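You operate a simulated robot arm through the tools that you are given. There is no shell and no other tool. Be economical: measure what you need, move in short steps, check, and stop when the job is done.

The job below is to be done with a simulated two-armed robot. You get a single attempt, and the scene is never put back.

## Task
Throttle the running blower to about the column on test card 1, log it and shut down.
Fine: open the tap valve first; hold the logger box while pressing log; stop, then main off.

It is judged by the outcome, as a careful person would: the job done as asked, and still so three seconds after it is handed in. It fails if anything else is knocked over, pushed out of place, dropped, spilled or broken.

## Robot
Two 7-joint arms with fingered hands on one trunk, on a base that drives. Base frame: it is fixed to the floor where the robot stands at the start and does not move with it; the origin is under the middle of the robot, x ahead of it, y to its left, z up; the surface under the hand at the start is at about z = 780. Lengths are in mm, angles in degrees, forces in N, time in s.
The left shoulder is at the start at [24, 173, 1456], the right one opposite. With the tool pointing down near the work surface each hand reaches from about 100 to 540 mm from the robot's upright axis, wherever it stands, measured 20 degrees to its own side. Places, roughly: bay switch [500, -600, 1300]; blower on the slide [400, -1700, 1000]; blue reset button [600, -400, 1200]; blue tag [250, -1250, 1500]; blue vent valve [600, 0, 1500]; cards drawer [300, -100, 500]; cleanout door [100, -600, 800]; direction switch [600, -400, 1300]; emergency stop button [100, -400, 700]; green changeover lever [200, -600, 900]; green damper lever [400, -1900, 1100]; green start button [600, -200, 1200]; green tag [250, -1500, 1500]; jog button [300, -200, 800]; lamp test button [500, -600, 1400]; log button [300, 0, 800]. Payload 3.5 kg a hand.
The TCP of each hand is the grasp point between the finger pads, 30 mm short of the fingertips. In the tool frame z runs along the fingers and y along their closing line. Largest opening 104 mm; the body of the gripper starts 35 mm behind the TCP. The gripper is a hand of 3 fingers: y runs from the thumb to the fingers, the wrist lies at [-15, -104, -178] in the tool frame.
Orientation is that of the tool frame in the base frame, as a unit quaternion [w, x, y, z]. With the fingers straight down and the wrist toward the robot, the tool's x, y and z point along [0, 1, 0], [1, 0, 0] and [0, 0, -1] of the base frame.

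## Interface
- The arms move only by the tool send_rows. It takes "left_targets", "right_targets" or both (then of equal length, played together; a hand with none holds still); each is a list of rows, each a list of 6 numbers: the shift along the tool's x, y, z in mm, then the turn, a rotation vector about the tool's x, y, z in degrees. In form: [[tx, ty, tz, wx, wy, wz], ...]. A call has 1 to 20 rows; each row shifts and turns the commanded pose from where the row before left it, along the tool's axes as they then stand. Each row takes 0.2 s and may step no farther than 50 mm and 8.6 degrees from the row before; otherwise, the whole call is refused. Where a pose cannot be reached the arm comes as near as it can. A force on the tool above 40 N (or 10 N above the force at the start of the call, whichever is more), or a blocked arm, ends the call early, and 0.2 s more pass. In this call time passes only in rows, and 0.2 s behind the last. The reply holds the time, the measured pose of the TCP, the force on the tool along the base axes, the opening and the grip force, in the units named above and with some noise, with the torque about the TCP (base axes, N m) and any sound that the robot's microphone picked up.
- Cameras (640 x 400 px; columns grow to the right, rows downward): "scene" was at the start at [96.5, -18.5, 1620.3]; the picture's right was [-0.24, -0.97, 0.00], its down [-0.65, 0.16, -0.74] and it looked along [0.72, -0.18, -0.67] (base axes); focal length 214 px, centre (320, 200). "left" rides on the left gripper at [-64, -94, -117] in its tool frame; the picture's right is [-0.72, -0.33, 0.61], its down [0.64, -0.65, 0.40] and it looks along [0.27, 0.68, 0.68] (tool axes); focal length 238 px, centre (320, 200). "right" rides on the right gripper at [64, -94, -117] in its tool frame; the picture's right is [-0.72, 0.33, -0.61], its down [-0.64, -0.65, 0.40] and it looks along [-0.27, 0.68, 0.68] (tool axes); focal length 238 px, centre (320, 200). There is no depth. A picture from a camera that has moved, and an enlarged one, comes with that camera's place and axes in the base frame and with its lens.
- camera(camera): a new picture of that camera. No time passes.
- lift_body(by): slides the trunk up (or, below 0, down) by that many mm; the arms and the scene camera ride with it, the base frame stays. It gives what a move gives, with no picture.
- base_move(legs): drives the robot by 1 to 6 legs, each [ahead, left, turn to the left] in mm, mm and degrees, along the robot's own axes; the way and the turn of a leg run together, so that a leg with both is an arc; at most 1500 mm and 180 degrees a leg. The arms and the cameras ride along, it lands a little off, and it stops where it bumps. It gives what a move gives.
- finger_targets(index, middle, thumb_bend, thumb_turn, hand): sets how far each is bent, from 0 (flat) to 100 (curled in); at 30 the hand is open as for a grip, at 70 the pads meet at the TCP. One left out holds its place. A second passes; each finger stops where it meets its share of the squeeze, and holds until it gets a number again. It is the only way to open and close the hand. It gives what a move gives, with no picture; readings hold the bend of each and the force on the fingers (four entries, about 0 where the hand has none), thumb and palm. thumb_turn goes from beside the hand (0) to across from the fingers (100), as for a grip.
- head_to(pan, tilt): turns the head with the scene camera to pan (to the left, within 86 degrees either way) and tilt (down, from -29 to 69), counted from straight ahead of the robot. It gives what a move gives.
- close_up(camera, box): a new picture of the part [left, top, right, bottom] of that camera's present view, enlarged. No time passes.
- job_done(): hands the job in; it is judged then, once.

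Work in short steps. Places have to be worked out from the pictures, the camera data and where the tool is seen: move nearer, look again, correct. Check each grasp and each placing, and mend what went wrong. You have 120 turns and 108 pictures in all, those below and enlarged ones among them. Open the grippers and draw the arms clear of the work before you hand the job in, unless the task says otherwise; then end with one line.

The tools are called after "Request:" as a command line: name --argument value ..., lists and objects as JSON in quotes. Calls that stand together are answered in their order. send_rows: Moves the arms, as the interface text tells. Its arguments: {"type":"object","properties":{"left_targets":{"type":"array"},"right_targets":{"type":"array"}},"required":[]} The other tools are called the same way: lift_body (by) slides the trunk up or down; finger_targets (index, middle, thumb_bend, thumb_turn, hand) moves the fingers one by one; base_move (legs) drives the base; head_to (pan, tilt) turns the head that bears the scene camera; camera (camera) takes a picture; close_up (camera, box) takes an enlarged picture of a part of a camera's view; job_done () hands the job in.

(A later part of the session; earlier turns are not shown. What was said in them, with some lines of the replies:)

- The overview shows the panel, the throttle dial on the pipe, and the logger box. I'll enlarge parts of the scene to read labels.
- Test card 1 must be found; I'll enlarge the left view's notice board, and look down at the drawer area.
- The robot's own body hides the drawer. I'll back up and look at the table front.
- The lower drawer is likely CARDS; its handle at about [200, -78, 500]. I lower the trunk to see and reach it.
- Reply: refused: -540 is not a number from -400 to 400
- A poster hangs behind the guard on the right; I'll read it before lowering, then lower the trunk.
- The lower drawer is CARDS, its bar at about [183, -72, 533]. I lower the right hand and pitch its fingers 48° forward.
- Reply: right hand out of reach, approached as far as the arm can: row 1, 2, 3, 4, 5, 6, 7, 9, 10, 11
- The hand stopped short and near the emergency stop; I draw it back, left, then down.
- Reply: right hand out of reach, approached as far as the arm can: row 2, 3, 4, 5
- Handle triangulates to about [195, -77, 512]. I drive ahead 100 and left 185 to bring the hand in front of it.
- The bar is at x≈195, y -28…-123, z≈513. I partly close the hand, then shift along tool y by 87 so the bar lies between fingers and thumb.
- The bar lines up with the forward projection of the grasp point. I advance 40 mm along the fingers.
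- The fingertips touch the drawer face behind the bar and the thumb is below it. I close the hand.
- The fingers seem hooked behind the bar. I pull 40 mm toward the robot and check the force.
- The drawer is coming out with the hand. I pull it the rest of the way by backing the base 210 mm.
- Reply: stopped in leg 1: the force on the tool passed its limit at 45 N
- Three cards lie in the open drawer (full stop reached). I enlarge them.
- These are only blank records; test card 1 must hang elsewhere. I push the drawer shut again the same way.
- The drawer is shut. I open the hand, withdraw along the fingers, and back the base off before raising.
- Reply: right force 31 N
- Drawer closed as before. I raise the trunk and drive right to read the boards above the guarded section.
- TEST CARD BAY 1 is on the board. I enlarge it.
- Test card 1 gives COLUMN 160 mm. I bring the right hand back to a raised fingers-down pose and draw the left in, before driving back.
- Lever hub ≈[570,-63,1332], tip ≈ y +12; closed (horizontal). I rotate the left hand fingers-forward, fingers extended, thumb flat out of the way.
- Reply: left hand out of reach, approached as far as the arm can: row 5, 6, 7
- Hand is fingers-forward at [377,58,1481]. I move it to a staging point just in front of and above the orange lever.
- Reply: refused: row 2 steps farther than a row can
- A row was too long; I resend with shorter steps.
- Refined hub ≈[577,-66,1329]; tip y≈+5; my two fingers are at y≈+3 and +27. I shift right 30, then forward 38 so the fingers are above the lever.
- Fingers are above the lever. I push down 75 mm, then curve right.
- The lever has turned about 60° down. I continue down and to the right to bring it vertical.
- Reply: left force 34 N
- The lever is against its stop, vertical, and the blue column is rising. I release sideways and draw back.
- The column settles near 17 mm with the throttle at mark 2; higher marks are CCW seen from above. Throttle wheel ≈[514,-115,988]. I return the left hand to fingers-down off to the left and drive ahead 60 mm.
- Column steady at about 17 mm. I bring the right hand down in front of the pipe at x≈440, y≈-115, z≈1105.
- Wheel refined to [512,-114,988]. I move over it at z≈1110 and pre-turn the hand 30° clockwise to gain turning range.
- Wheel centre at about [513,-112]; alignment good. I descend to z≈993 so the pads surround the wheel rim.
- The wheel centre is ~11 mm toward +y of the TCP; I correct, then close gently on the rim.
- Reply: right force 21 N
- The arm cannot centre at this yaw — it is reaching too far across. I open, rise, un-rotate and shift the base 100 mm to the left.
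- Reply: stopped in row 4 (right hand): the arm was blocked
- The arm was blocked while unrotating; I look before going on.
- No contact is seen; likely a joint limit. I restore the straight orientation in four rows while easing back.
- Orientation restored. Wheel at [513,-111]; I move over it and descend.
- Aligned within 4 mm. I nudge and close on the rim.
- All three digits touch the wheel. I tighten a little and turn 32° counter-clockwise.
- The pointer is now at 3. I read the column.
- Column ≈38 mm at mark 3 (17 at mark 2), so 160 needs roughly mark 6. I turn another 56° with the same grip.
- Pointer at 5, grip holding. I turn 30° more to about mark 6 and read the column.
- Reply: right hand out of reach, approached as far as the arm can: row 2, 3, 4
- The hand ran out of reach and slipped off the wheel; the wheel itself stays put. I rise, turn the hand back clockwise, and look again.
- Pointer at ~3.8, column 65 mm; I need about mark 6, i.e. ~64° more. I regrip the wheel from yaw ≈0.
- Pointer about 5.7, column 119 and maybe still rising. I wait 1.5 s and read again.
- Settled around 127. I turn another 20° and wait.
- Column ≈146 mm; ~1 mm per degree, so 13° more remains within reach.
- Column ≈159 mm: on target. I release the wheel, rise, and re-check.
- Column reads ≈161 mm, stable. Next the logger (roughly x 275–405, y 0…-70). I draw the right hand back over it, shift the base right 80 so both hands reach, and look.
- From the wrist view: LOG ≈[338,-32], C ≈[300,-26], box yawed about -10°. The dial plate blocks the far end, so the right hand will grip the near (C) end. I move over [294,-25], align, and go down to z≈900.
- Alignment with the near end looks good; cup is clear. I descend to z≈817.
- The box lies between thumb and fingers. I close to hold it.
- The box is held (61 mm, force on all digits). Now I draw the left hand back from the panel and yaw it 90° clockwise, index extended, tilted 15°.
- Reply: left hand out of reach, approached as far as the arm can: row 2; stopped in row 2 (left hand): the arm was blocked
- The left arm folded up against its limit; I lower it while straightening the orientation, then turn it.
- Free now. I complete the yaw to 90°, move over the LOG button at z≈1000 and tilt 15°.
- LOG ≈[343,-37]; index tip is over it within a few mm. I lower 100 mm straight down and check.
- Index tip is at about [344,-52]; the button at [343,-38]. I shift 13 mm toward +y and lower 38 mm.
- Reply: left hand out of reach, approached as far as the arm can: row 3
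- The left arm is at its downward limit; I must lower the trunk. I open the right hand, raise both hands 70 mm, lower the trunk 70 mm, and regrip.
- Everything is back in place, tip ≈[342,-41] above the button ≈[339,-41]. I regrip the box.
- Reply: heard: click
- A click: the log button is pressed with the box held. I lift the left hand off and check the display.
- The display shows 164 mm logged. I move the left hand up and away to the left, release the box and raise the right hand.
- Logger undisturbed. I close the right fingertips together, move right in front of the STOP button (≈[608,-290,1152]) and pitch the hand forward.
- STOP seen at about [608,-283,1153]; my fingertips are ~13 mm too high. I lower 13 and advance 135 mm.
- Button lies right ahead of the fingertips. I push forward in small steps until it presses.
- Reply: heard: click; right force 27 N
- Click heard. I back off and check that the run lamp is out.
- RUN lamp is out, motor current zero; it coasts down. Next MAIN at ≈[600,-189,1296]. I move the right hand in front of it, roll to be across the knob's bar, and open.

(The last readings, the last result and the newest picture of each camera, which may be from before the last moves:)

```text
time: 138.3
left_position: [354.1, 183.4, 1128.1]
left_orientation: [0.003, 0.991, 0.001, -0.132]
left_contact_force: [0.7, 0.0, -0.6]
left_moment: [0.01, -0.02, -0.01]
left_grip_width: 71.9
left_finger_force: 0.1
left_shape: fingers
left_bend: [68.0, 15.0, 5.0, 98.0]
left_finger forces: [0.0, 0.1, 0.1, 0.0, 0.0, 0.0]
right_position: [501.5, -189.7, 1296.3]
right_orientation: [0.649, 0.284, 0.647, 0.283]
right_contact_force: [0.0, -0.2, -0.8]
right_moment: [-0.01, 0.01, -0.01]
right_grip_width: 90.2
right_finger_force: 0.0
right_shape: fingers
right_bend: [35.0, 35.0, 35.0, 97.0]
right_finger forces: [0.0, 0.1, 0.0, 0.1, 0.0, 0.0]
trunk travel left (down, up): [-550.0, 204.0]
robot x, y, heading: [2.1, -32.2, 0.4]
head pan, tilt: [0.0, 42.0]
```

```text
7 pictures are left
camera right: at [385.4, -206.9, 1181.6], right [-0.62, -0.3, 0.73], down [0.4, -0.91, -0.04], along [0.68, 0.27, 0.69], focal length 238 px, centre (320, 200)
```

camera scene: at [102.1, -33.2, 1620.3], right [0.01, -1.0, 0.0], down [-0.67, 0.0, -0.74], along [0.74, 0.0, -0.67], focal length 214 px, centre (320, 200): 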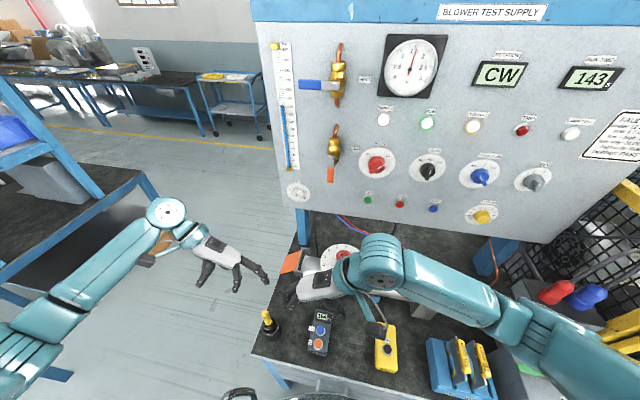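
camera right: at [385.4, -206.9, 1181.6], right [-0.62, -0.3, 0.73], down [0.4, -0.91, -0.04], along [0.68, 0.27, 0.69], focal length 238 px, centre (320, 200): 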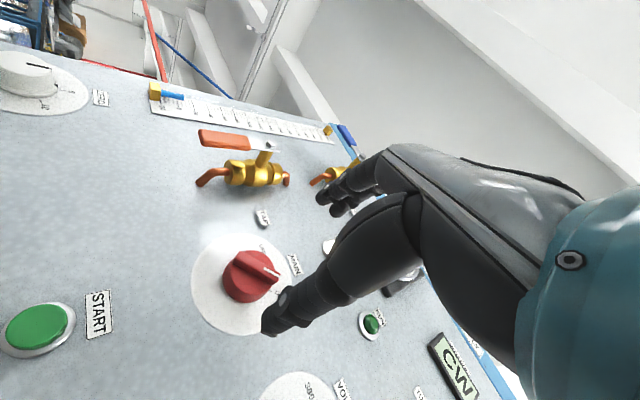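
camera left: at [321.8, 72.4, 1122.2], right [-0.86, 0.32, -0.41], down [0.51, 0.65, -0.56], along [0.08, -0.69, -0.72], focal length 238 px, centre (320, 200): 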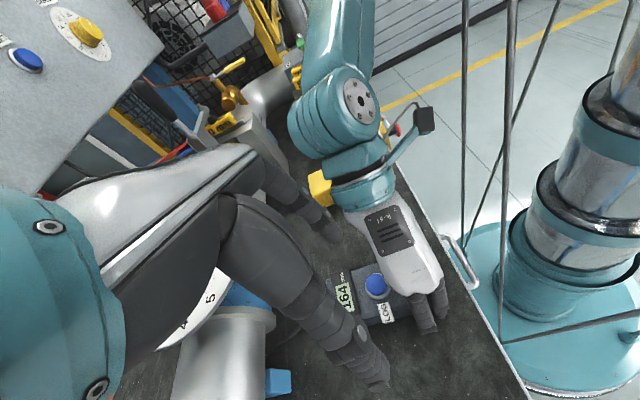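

Knob centre ≈[~605,-191,1287], bar at 45° up-right (ON), my closing line is square to it. I centre and advance 78 mm.

Request:
send_rows --right_targets '[[10, -7.6, 0, 0, 0, 0], [0, 0, 40, 0, 0, 0], [0, 0, 25, 0, 0, 0], [0, 0, 13, 0, 0, 0]]'

Request:
camera --camera "right"

```text
time: 139.3
left_position: [353.6, 183.0, 1128.5]
left_orientation: [0.004, 0.991, 0.0, -0.133]
left_contact_force: [1.3, -0.9, -0.5]
left_moment: [0.0, -0.01, -0.03]
left_grip_width: 71.9
left_finger_force: 0.1
left_shape: fingers
left_bend: [68.0, 15.0, 5.0, 98.0]
left_finger forces: [0.0, 0.0, 0.0, 0.0, 0.0, 0.1]
right_position: [580.6, -187.2, 1282.5]
right_orientation: [0.649, 0.283, 0.648, 0.282]
right_contact_force: [0.6, 0.0, -0.6]
right_moment: [0.0, -0.02, 0.02]
right_grip_width: 90.0
right_finger_force: 0.2
right_shape: fingers
right_bend: [35.0, 35.0, 35.0, 97.0]
right_finger forces: [0.0, 0.0, 0.0, 0.1, 0.0, 0.0]
trunk travel left (down, up): [-550.0, 204.0]
robot x, y, heading: [3.1, -30.0, 0.4]
head pan, tilt: [0.0, 42.0]
```

```text
6 pictures are left
camera right: at [464.3, -204.8, 1169.1], right [-0.62, -0.3, 0.73], down [0.4, -0.91, -0.04], along [0.68, 0.27, 0.69], focal length 238 px, centre (320, 200)
```

right: 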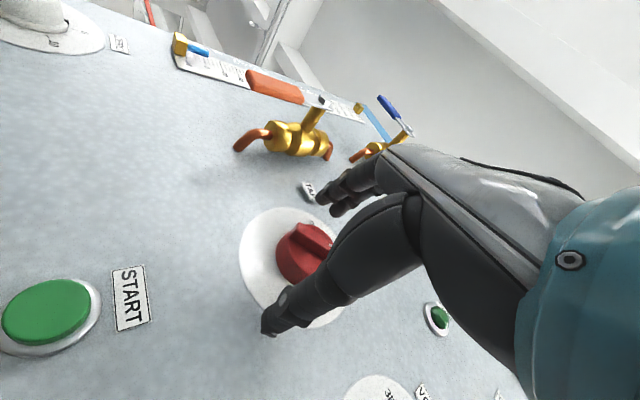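

Knob sits between the digits; I advance 12 mm more and close on the bar.

Request:
send_rows --right_targets '[[0, 0, 7, 0, 0, 0], [0, 0, 6, 0, 0, 0]]'

Request:
finger_targets --hand "right" --index 66 --middle 66 --thumb_bend 66

```text
time: 139.9
left_position: [350.9, 184.9, 1129.5]
left_orientation: [0.004, 0.991, 0.0, -0.131]
left_contact_force: [-0.3, 0.0, 0.1]
left_moment: [-0.01, 0.02, -0.02]
left_grip_width: 71.9
left_finger_force: 0.0
left_shape: fingers
left_bend: [68.0, 15.0, 5.0, 98.0]
left_finger forces: [0.0, 0.0, 0.1, 0.0, 0.0, 0.0]
right_position: [589.1, -186.4, 1285.6]
right_orientation: [0.651, 0.282, 0.645, 0.283]
right_contact_force: [-18.6, 4.4, 1.9]
right_moment: [0.09, 0.76, -0.72]
right_grip_width: 93.3
right_finger_force: 9.4
right_shape: fingers
right_bend: [35.0, 35.0, 33.0, 97.0]
right_finger forces: [0.0, 0.0, 0.0, 0.0, 19.2, 0.1]
trunk travel left (down, up): [-550.0, 204.0]
robot x, y, heading: [4.2, -36.9, 0.0]
head pan, tilt: [0.0, 42.0]
```

```text
time: 140.9
left_position: [350.8, 185.8, 1130.3]
left_orientation: [0.004, 0.991, 0.0, -0.131]
left_contact_force: [0.5, -0.2, -0.5]
left_moment: [0.01, 0.02, 0.0]
left_grip_width: 71.8
left_finger_force: 0.1
left_shape: fingers
left_bend: [68.0, 15.0, 5.0, 98.0]
left_finger forces: [0.1, 0.0, 0.0, 0.0, 0.0, 0.0]
right_position: [589.5, -184.0, 1287.0]
right_orientation: [0.651, 0.281, 0.646, 0.283]
right_contact_force: [-17.4, 12.4, 8.4]
right_moment: [-0.02, 0.48, -0.47]
right_grip_width: 60.5
right_finger_force: 17.0
right_shape: fingers
right_bend: [58.0, 58.0, 37.0, 97.0]
right_finger forces: [6.7, 9.5, 0.0, 0.1, 16.9, 0.0]
trunk travel left (down, up): [-550.0, 204.0]
robot x, y, heading: [1.3, -35.3, 0.2]
head pan, tilt: [0.0, 42.0]
```

The thumb tip was jammed against the plate. I ease back 6 mm and re-close.

Request:
send_rows --right_targets '[[0, 0, -7, 0, 0, 0]]'

Request:
finger_targets --hand "right" --index 66 --middle 66 --thumb_bend 66

Request:
camera --camera "right"

```text
time: 141.3
left_position: [354.4, 186.1, 1128.2]
left_orientation: [0.005, 0.991, 0.001, -0.132]
left_contact_force: [0.3, 0.2, 0.1]
left_moment: [0.05, 0.0, -0.01]
left_grip_width: 71.7
left_finger_force: 0.0
left_shape: fingers
left_bend: [68.0, 15.0, 5.0, 98.0]
left_finger forces: [0.0, 0.0, 0.0, 0.0, 0.0, 0.0]
right_position: [588.2, -185.6, 1285.8]
right_orientation: [0.651, 0.283, 0.646, 0.282]
right_contact_force: [6.7, 12.0, 12.5]
right_moment: [-0.07, -0.12, 0.13]
right_grip_width: 50.6
right_finger_force: 9.3
right_shape: fingers
right_bend: [57.0, 58.0, 44.0, 97.0]
right_finger forces: [7.5, 9.6, 0.0, 0.0, 1.7, 0.0]
trunk travel left (down, up): [-550.0, 204.0]
robot x, y, heading: [6.3, -33.4, 0.6]
head pan, tilt: [0.0, 42.0]
```

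```text
time: 142.3
left_position: [354.8, 184.6, 1128.2]
left_orientation: [0.004, 0.991, 0.0, -0.133]
left_contact_force: [0.2, 0.4, -0.1]
left_moment: [-0.01, -0.02, 0.0]
left_grip_width: 72.4
left_finger_force: 0.2
left_shape: fingers
left_bend: [68.0, 15.0, 5.0, 98.0]
left_finger forces: [0.1, 0.0, 0.0, 0.0, 0.1, 0.0]
right_position: [585.5, -186.3, 1284.7]
right_orientation: [0.65, 0.283, 0.647, 0.282]
right_contact_force: [6.4, 8.1, 9.5]
right_moment: [-0.07, -0.2, 0.14]
right_grip_width: 34.5
right_finger_force: 11.8
right_shape: fingers
right_bend: [56.0, 57.0, 59.0, 97.0]
right_finger forces: [8.2, 10.2, 0.0, 0.0, 5.0, 0.1]
trunk travel left (down, up): [-550.0, 204.0]
robot x, y, heading: [3.4, -36.6, 0.4]
head pan, tilt: [0.0, 42.0]
```

```text
5 pictures are left
camera right: at [470.2, -203.8, 1170.1], right [-0.62, -0.3, 0.73], down [0.4, -0.91, -0.04], along [0.68, 0.27, 0.69], focal length 238 px, centre (320, 200)
```

right: 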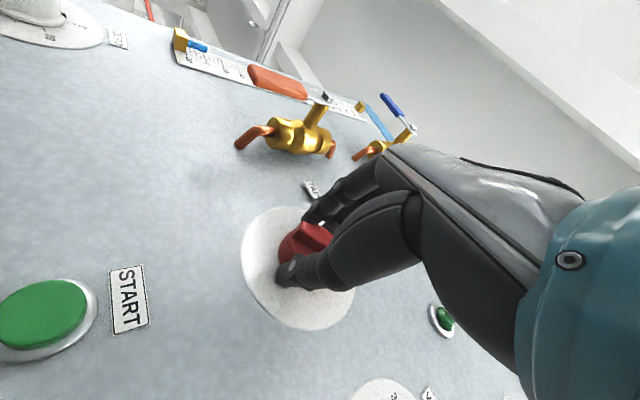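

The knob is gripped on both sides. I tighten and turn counter-clockwise 88°.

Request:
finger_targets --hand "right" --index 72 --middle 72 --thumb_bend 74

Request:
send_rows --right_targets '[[0, 0, 0, 0, 0, -8], [0, 0, 0, 0, 0, -8], [0, 0, 0, 0, 0, -8], [0, 0, 0, 0, 0, -8], [0, 0, 0, 0, 0, -8], [0, 0, 0, 0, 0, -8], [0, 0, 0, 0, 0, -8], [0, 0, 0, 0, 0, -8], [0, 0, 0, 0, 0, -8], [0, 0, 0, 0, 0, -8], [0, 0, 0, 0, 0, -8]]'

Request:
close_up --camera "scene" --box '[320, 90, 460, 210]'

```text
time: 143.3
left_position: [354.0, 184.4, 1128.9]
left_orientation: [0.005, 0.991, 0.0, -0.132]
left_contact_force: [0.3, 0.3, 0.1]
left_moment: [-0.04, 0.02, 0.0]
left_grip_width: 71.8
left_finger_force: 0.1
left_shape: fingers
left_bend: [68.0, 15.0, 5.0, 98.0]
left_finger forces: [0.1, 0.0, 0.0, 0.1, 0.1, 0.1]
right_position: [586.6, -186.2, 1284.4]
right_orientation: [0.649, 0.283, 0.647, 0.282]
right_contact_force: [4.4, 5.3, 6.7]
right_moment: [-0.12, -0.15, 0.11]
right_grip_width: 32.1
right_finger_force: 18.3
right_shape: fingers
right_bend: [56.0, 57.0, 62.0, 97.0]
right_finger forces: [12.1, 11.4, 0.1, 0.0, 12.8, 0.0]
trunk travel left (down, up): [-550.0, 204.0]
robot x, y, heading: [2.0, -37.0, 0.4]
head pan, tilt: [0.0, 42.0]
```

```text
time: 145.7
left_position: [353.3, 182.9, 1128.4]
left_orientation: [0.004, 0.991, 0.0, -0.131]
left_contact_force: [0.0, 0.2, 0.0]
left_moment: [0.05, 0.01, 0.01]
left_grip_width: 71.9
left_finger_force: 0.1
left_shape: fingers
left_bend: [68.0, 15.0, 5.0, 98.0]
left_finger forces: [0.0, 0.0, 0.1, 0.0, 0.0, 0.1]
right_position: [584.9, -188.8, 1282.7]
right_orientation: [0.662, -0.246, 0.662, -0.25]
right_contact_force: [-5.7, -5.6, -1.3]
right_moment: [0.06, -0.03, -0.44]
right_grip_width: 29.3
right_finger_force: 17.4
right_shape: fingers
right_bend: [59.0, 62.0, 62.0, 92.0]
right_finger forces: [8.2, 7.2, 0.0, 0.1, 20.3, 0.0]
trunk travel left (down, up): [-550.0, 204.0]
robot x, y, heading: [4.4, -36.3, 0.2]
head pan, tilt: [0.0, 42.0]
```

```text
3.33 times, centred on (390, 150) of scene
camera zoom: at [100.7, -34.3, 1620.4], right [0.01, -1.0, 0.0], down [-0.67, 0.0, -0.74], along [0.74, 0.0, -0.67], focal length 715 px, centre (87, 367)
```

zoom: 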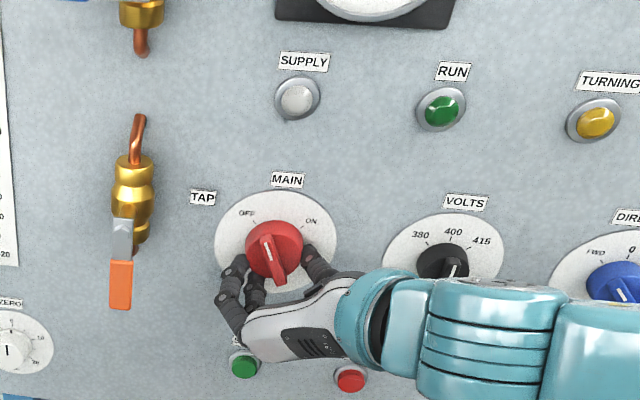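

SUPPLY is out; the pointer seems a bit short of the OFF mark. I turn 16° more.

Request:
send_rows --right_targets '[[0, 0, 0, 0, 0, -8], [0, 0, 0, 0, 0, -8]]'

Request:
finger_targets --hand "right" --index 35 --middle 35 --thumb_bend 40

Request:
send_rows --right_targets '[[0, 0, -20, 0, 0, 0], [0, 0, -40, 0, 0, 0], [0, 0, -45, 0, 0, 0]]'

Request:
close_up --camera "scene" --box '[320, 90, 460, 210]'

```text
time: 146.3
left_position: [354.3, 182.8, 1129.2]
left_orientation: [0.004, 0.991, 0.001, -0.131]
left_contact_force: [-0.7, 0.9, 0.8]
left_moment: [-0.01, 0.0, 0.01]
left_grip_width: 72.0
left_finger_force: 0.0
left_shape: fingers
left_bend: [68.0, 15.0, 5.0, 98.0]
left_finger forces: [0.0, 0.0, 0.0, 0.0, 0.0, 0.0]
right_position: [583.9, -188.5, 1283.6]
right_orientation: [0.622, -0.336, 0.621, -0.338]
right_contact_force: [-7.5, -7.4, 0.0]
right_moment: [0.05, 0.02, -0.42]
right_grip_width: 29.1
right_finger_force: 18.3
right_shape: fingers
right_bend: [60.0, 62.0, 62.0, 92.0]
right_finger forces: [9.2, 6.6, 0.1, 0.0, 20.3, 0.1]
trunk travel left (down, up): [-550.0, 204.0]
robot x, y, heading: [1.0, -34.8, 0.3]
head pan, tilt: [0.0, 42.0]
```

```text
time: 147.3
left_position: [353.5, 183.0, 1128.0]
left_orientation: [0.004, 0.991, 0.0, -0.132]
left_contact_force: [-0.3, 0.2, 0.3]
left_moment: [-0.01, -0.03, 0.0]
left_grip_width: 71.7
left_finger_force: 0.0
left_shape: fingers
left_bend: [68.0, 15.0, 5.0, 98.0]
left_finger forces: [0.0, 0.1, 0.1, 0.0, 0.0, 0.1]
right_position: [584.9, -188.2, 1283.1]
right_orientation: [0.623, -0.335, 0.621, -0.337]
right_contact_force: [0.2, 0.3, 0.4]
right_moment: [-0.02, -0.03, 0.01]
right_grip_width: 83.9
right_finger_force: 0.1
right_shape: fingers
right_bend: [35.0, 35.0, 40.0, 97.0]
right_finger forces: [0.0, 0.0, 0.1, 0.0, 0.1, 0.0]
trunk travel left (down, up): [-550.0, 204.0]
robot x, y, heading: [3.7, -34.9, 0.5]
head pan, tilt: [0.0, 42.0]
```

```text
time: 148.1
left_position: [352.9, 184.3, 1128.9]
left_orientation: [0.004, 0.991, 0.0, -0.131]
left_contact_force: [-0.3, 0.3, 0.0]
left_moment: [-0.01, 0.01, -0.02]
left_grip_width: 71.8
left_finger_force: 0.1
left_shape: fingers
left_bend: [68.0, 15.0, 5.0, 98.0]
left_finger forces: [0.0, 0.1, 0.0, 0.0, 0.1, 0.0]
right_position: [481.3, -187.7, 1282.7]
right_orientation: [0.623, -0.335, 0.621, -0.337]
right_contact_force: [0.0, -0.2, 0.4]
right_moment: [-0.01, 0.0, -0.01]
right_grip_width: 84.0
right_finger_force: 0.0
right_shape: fingers
right_bend: [35.0, 35.0, 40.0, 97.0]
right_finger forces: [0.0, 0.1, 0.1, 0.0, 0.0, 0.0]
trunk travel left (down, up): [-550.0, 204.0]
robot x, y, heading: [6.6, -33.3, 0.3]
head pan, tilt: [0.0, 42.0]
```

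```text
3.33 times, centred on (390, 150) of scene
camera zoom: at [101.0, -33.4, 1620.4], right [0.01, -1.0, 0.0], down [-0.67, 0.0, -0.74], along [0.74, 0.0, -0.67], focal length 715 px, centre (87, 367)
```

zoom: 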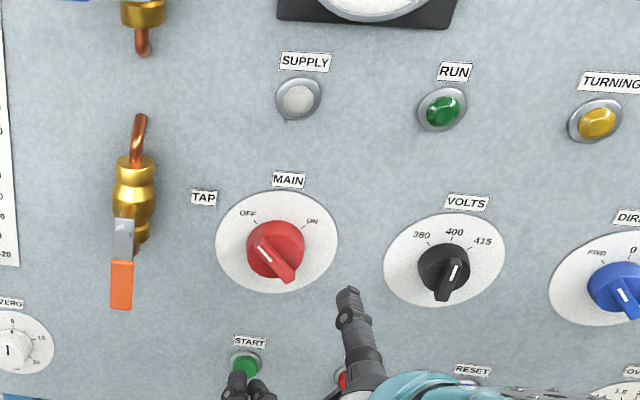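

MAIN is at OFF, all lamps out. I open both hands, back away from the bench and take a final look.

Request:
finger_targets --hand "right" --index 30 --middle 30 --thumb_bend 30

Request:
base_move --legs '[[-400, 0, 0]]'

Request:
finger_targets --hand "left" --index 30 --middle 30 --thumb_bend 30

Request:
camera --camera "scene"

```text
time: 149.1
left_position: [353.2, 184.6, 1127.8]
left_orientation: [0.003, 0.991, 0.001, -0.132]
left_contact_force: [0.8, -0.5, 0.1]
left_moment: [-0.01, -0.01, 0.01]
left_grip_width: 72.0
left_finger_force: 0.1
left_shape: fingers
left_bend: [68.0, 15.0, 5.0, 98.0]
left_finger forces: [0.0, 0.0, 0.0, 0.0, 0.0, 0.1]
right_position: [480.6, -187.4, 1283.2]
right_orientation: [0.623, -0.335, 0.622, -0.337]
right_contact_force: [0.3, 0.1, 0.1]
right_moment: [0.0, -0.03, 0.01]
right_grip_width: 102.8
right_finger_force: 0.1
right_shape: fingers
right_bend: [30.0, 30.0, 30.0, 97.0]
right_finger forces: [0.0, 0.1, 0.1, 0.0, 0.1, 0.1]
trunk travel left (down, up): [-550.0, 204.0]
robot x, y, heading: [2.8, -32.2, 0.5]
head pan, tilt: [0.0, 42.0]
```

```text
time: 151.6
left_position: [-44.3, 181.6, 1128.5]
left_orientation: [0.003, 0.991, 0.001, -0.131]
left_contact_force: [0.0, 0.7, 0.2]
left_moment: [0.01, -0.01, 0.01]
left_grip_width: 71.9
left_finger_force: 0.0
left_shape: fingers
left_bend: [68.0, 15.0, 5.0, 98.0]
left_finger forces: [0.0, 0.1, 0.1, 0.1, 0.0, 0.1]
right_position: [82.5, -190.0, 1282.6]
right_orientation: [0.622, -0.335, 0.622, -0.338]
right_contact_force: [-1.0, 0.1, 0.2]
right_moment: [-0.01, 0.01, 0.03]
right_grip_width: 102.6
right_finger_force: 0.1
right_shape: fingers
right_bend: [30.0, 30.0, 30.0, 97.0]
right_finger forces: [0.0, 0.1, 0.0, 0.0, 0.1, 0.1]
trunk travel left (down, up): [-550.0, 204.0]
robot x, y, heading: [-392.8, -36.8, 0.3]
head pan, tilt: [0.0, 42.0]
```

```text
time: 152.6
left_position: [-43.6, 180.2, 1129.0]
left_orientation: [0.004, 0.991, 0.001, -0.132]
left_contact_force: [0.9, -0.4, 0.0]
left_moment: [0.02, -0.02, 0.0]
left_grip_width: 103.6
left_finger_force: 0.2
left_shape: fingers
left_bend: [30.0, 30.0, 30.0, 98.0]
left_finger forces: [0.1, 0.1, 0.1, 0.0, 0.0, 0.1]
right_position: [83.2, -189.2, 1282.4]
right_orientation: [0.622, -0.334, 0.622, -0.338]
right_contact_force: [-0.1, 0.0, 0.5]
right_moment: [0.0, -0.02, -0.03]
right_grip_width: 102.4
right_finger_force: 0.0
right_shape: fingers
right_bend: [30.0, 30.0, 30.0, 97.0]
right_finger forces: [0.1, 0.0, 0.0, 0.1, 0.0, 0.0]
trunk travel left (down, up): [-550.0, 204.0]
robot x, y, heading: [-391.6, -37.6, 0.7]
head pan, tilt: [0.0, 42.0]
```

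```text
2 pictures are left
camera scene: at [-296.3, -35.5, 1620.4], right [0.01, -1.0, 0.0], down [-0.67, 0.0, -0.74], along [0.74, 0.0, -0.67], focal length 214 px, centre (320, 200)
```

scene: 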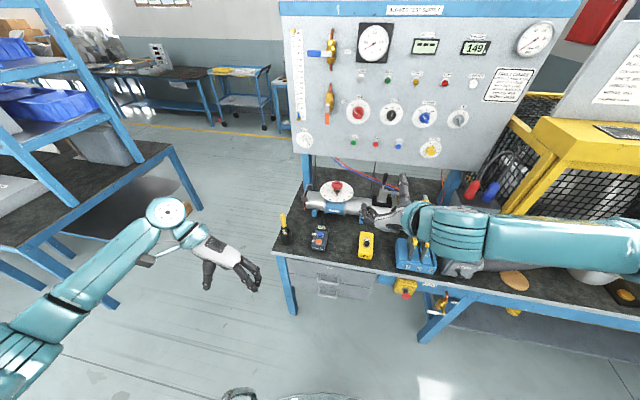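

Everything is in place, lamps out, MAIN off, hands open and clear. I hand the job in.

Request:
job_done

```text
The job is handed in.
```

I opened the tap valve and throttled the blower to about 160 mm, the column on test card 1. I logged it at 164 mm with the logger box held, then pressed stop and turned main off.
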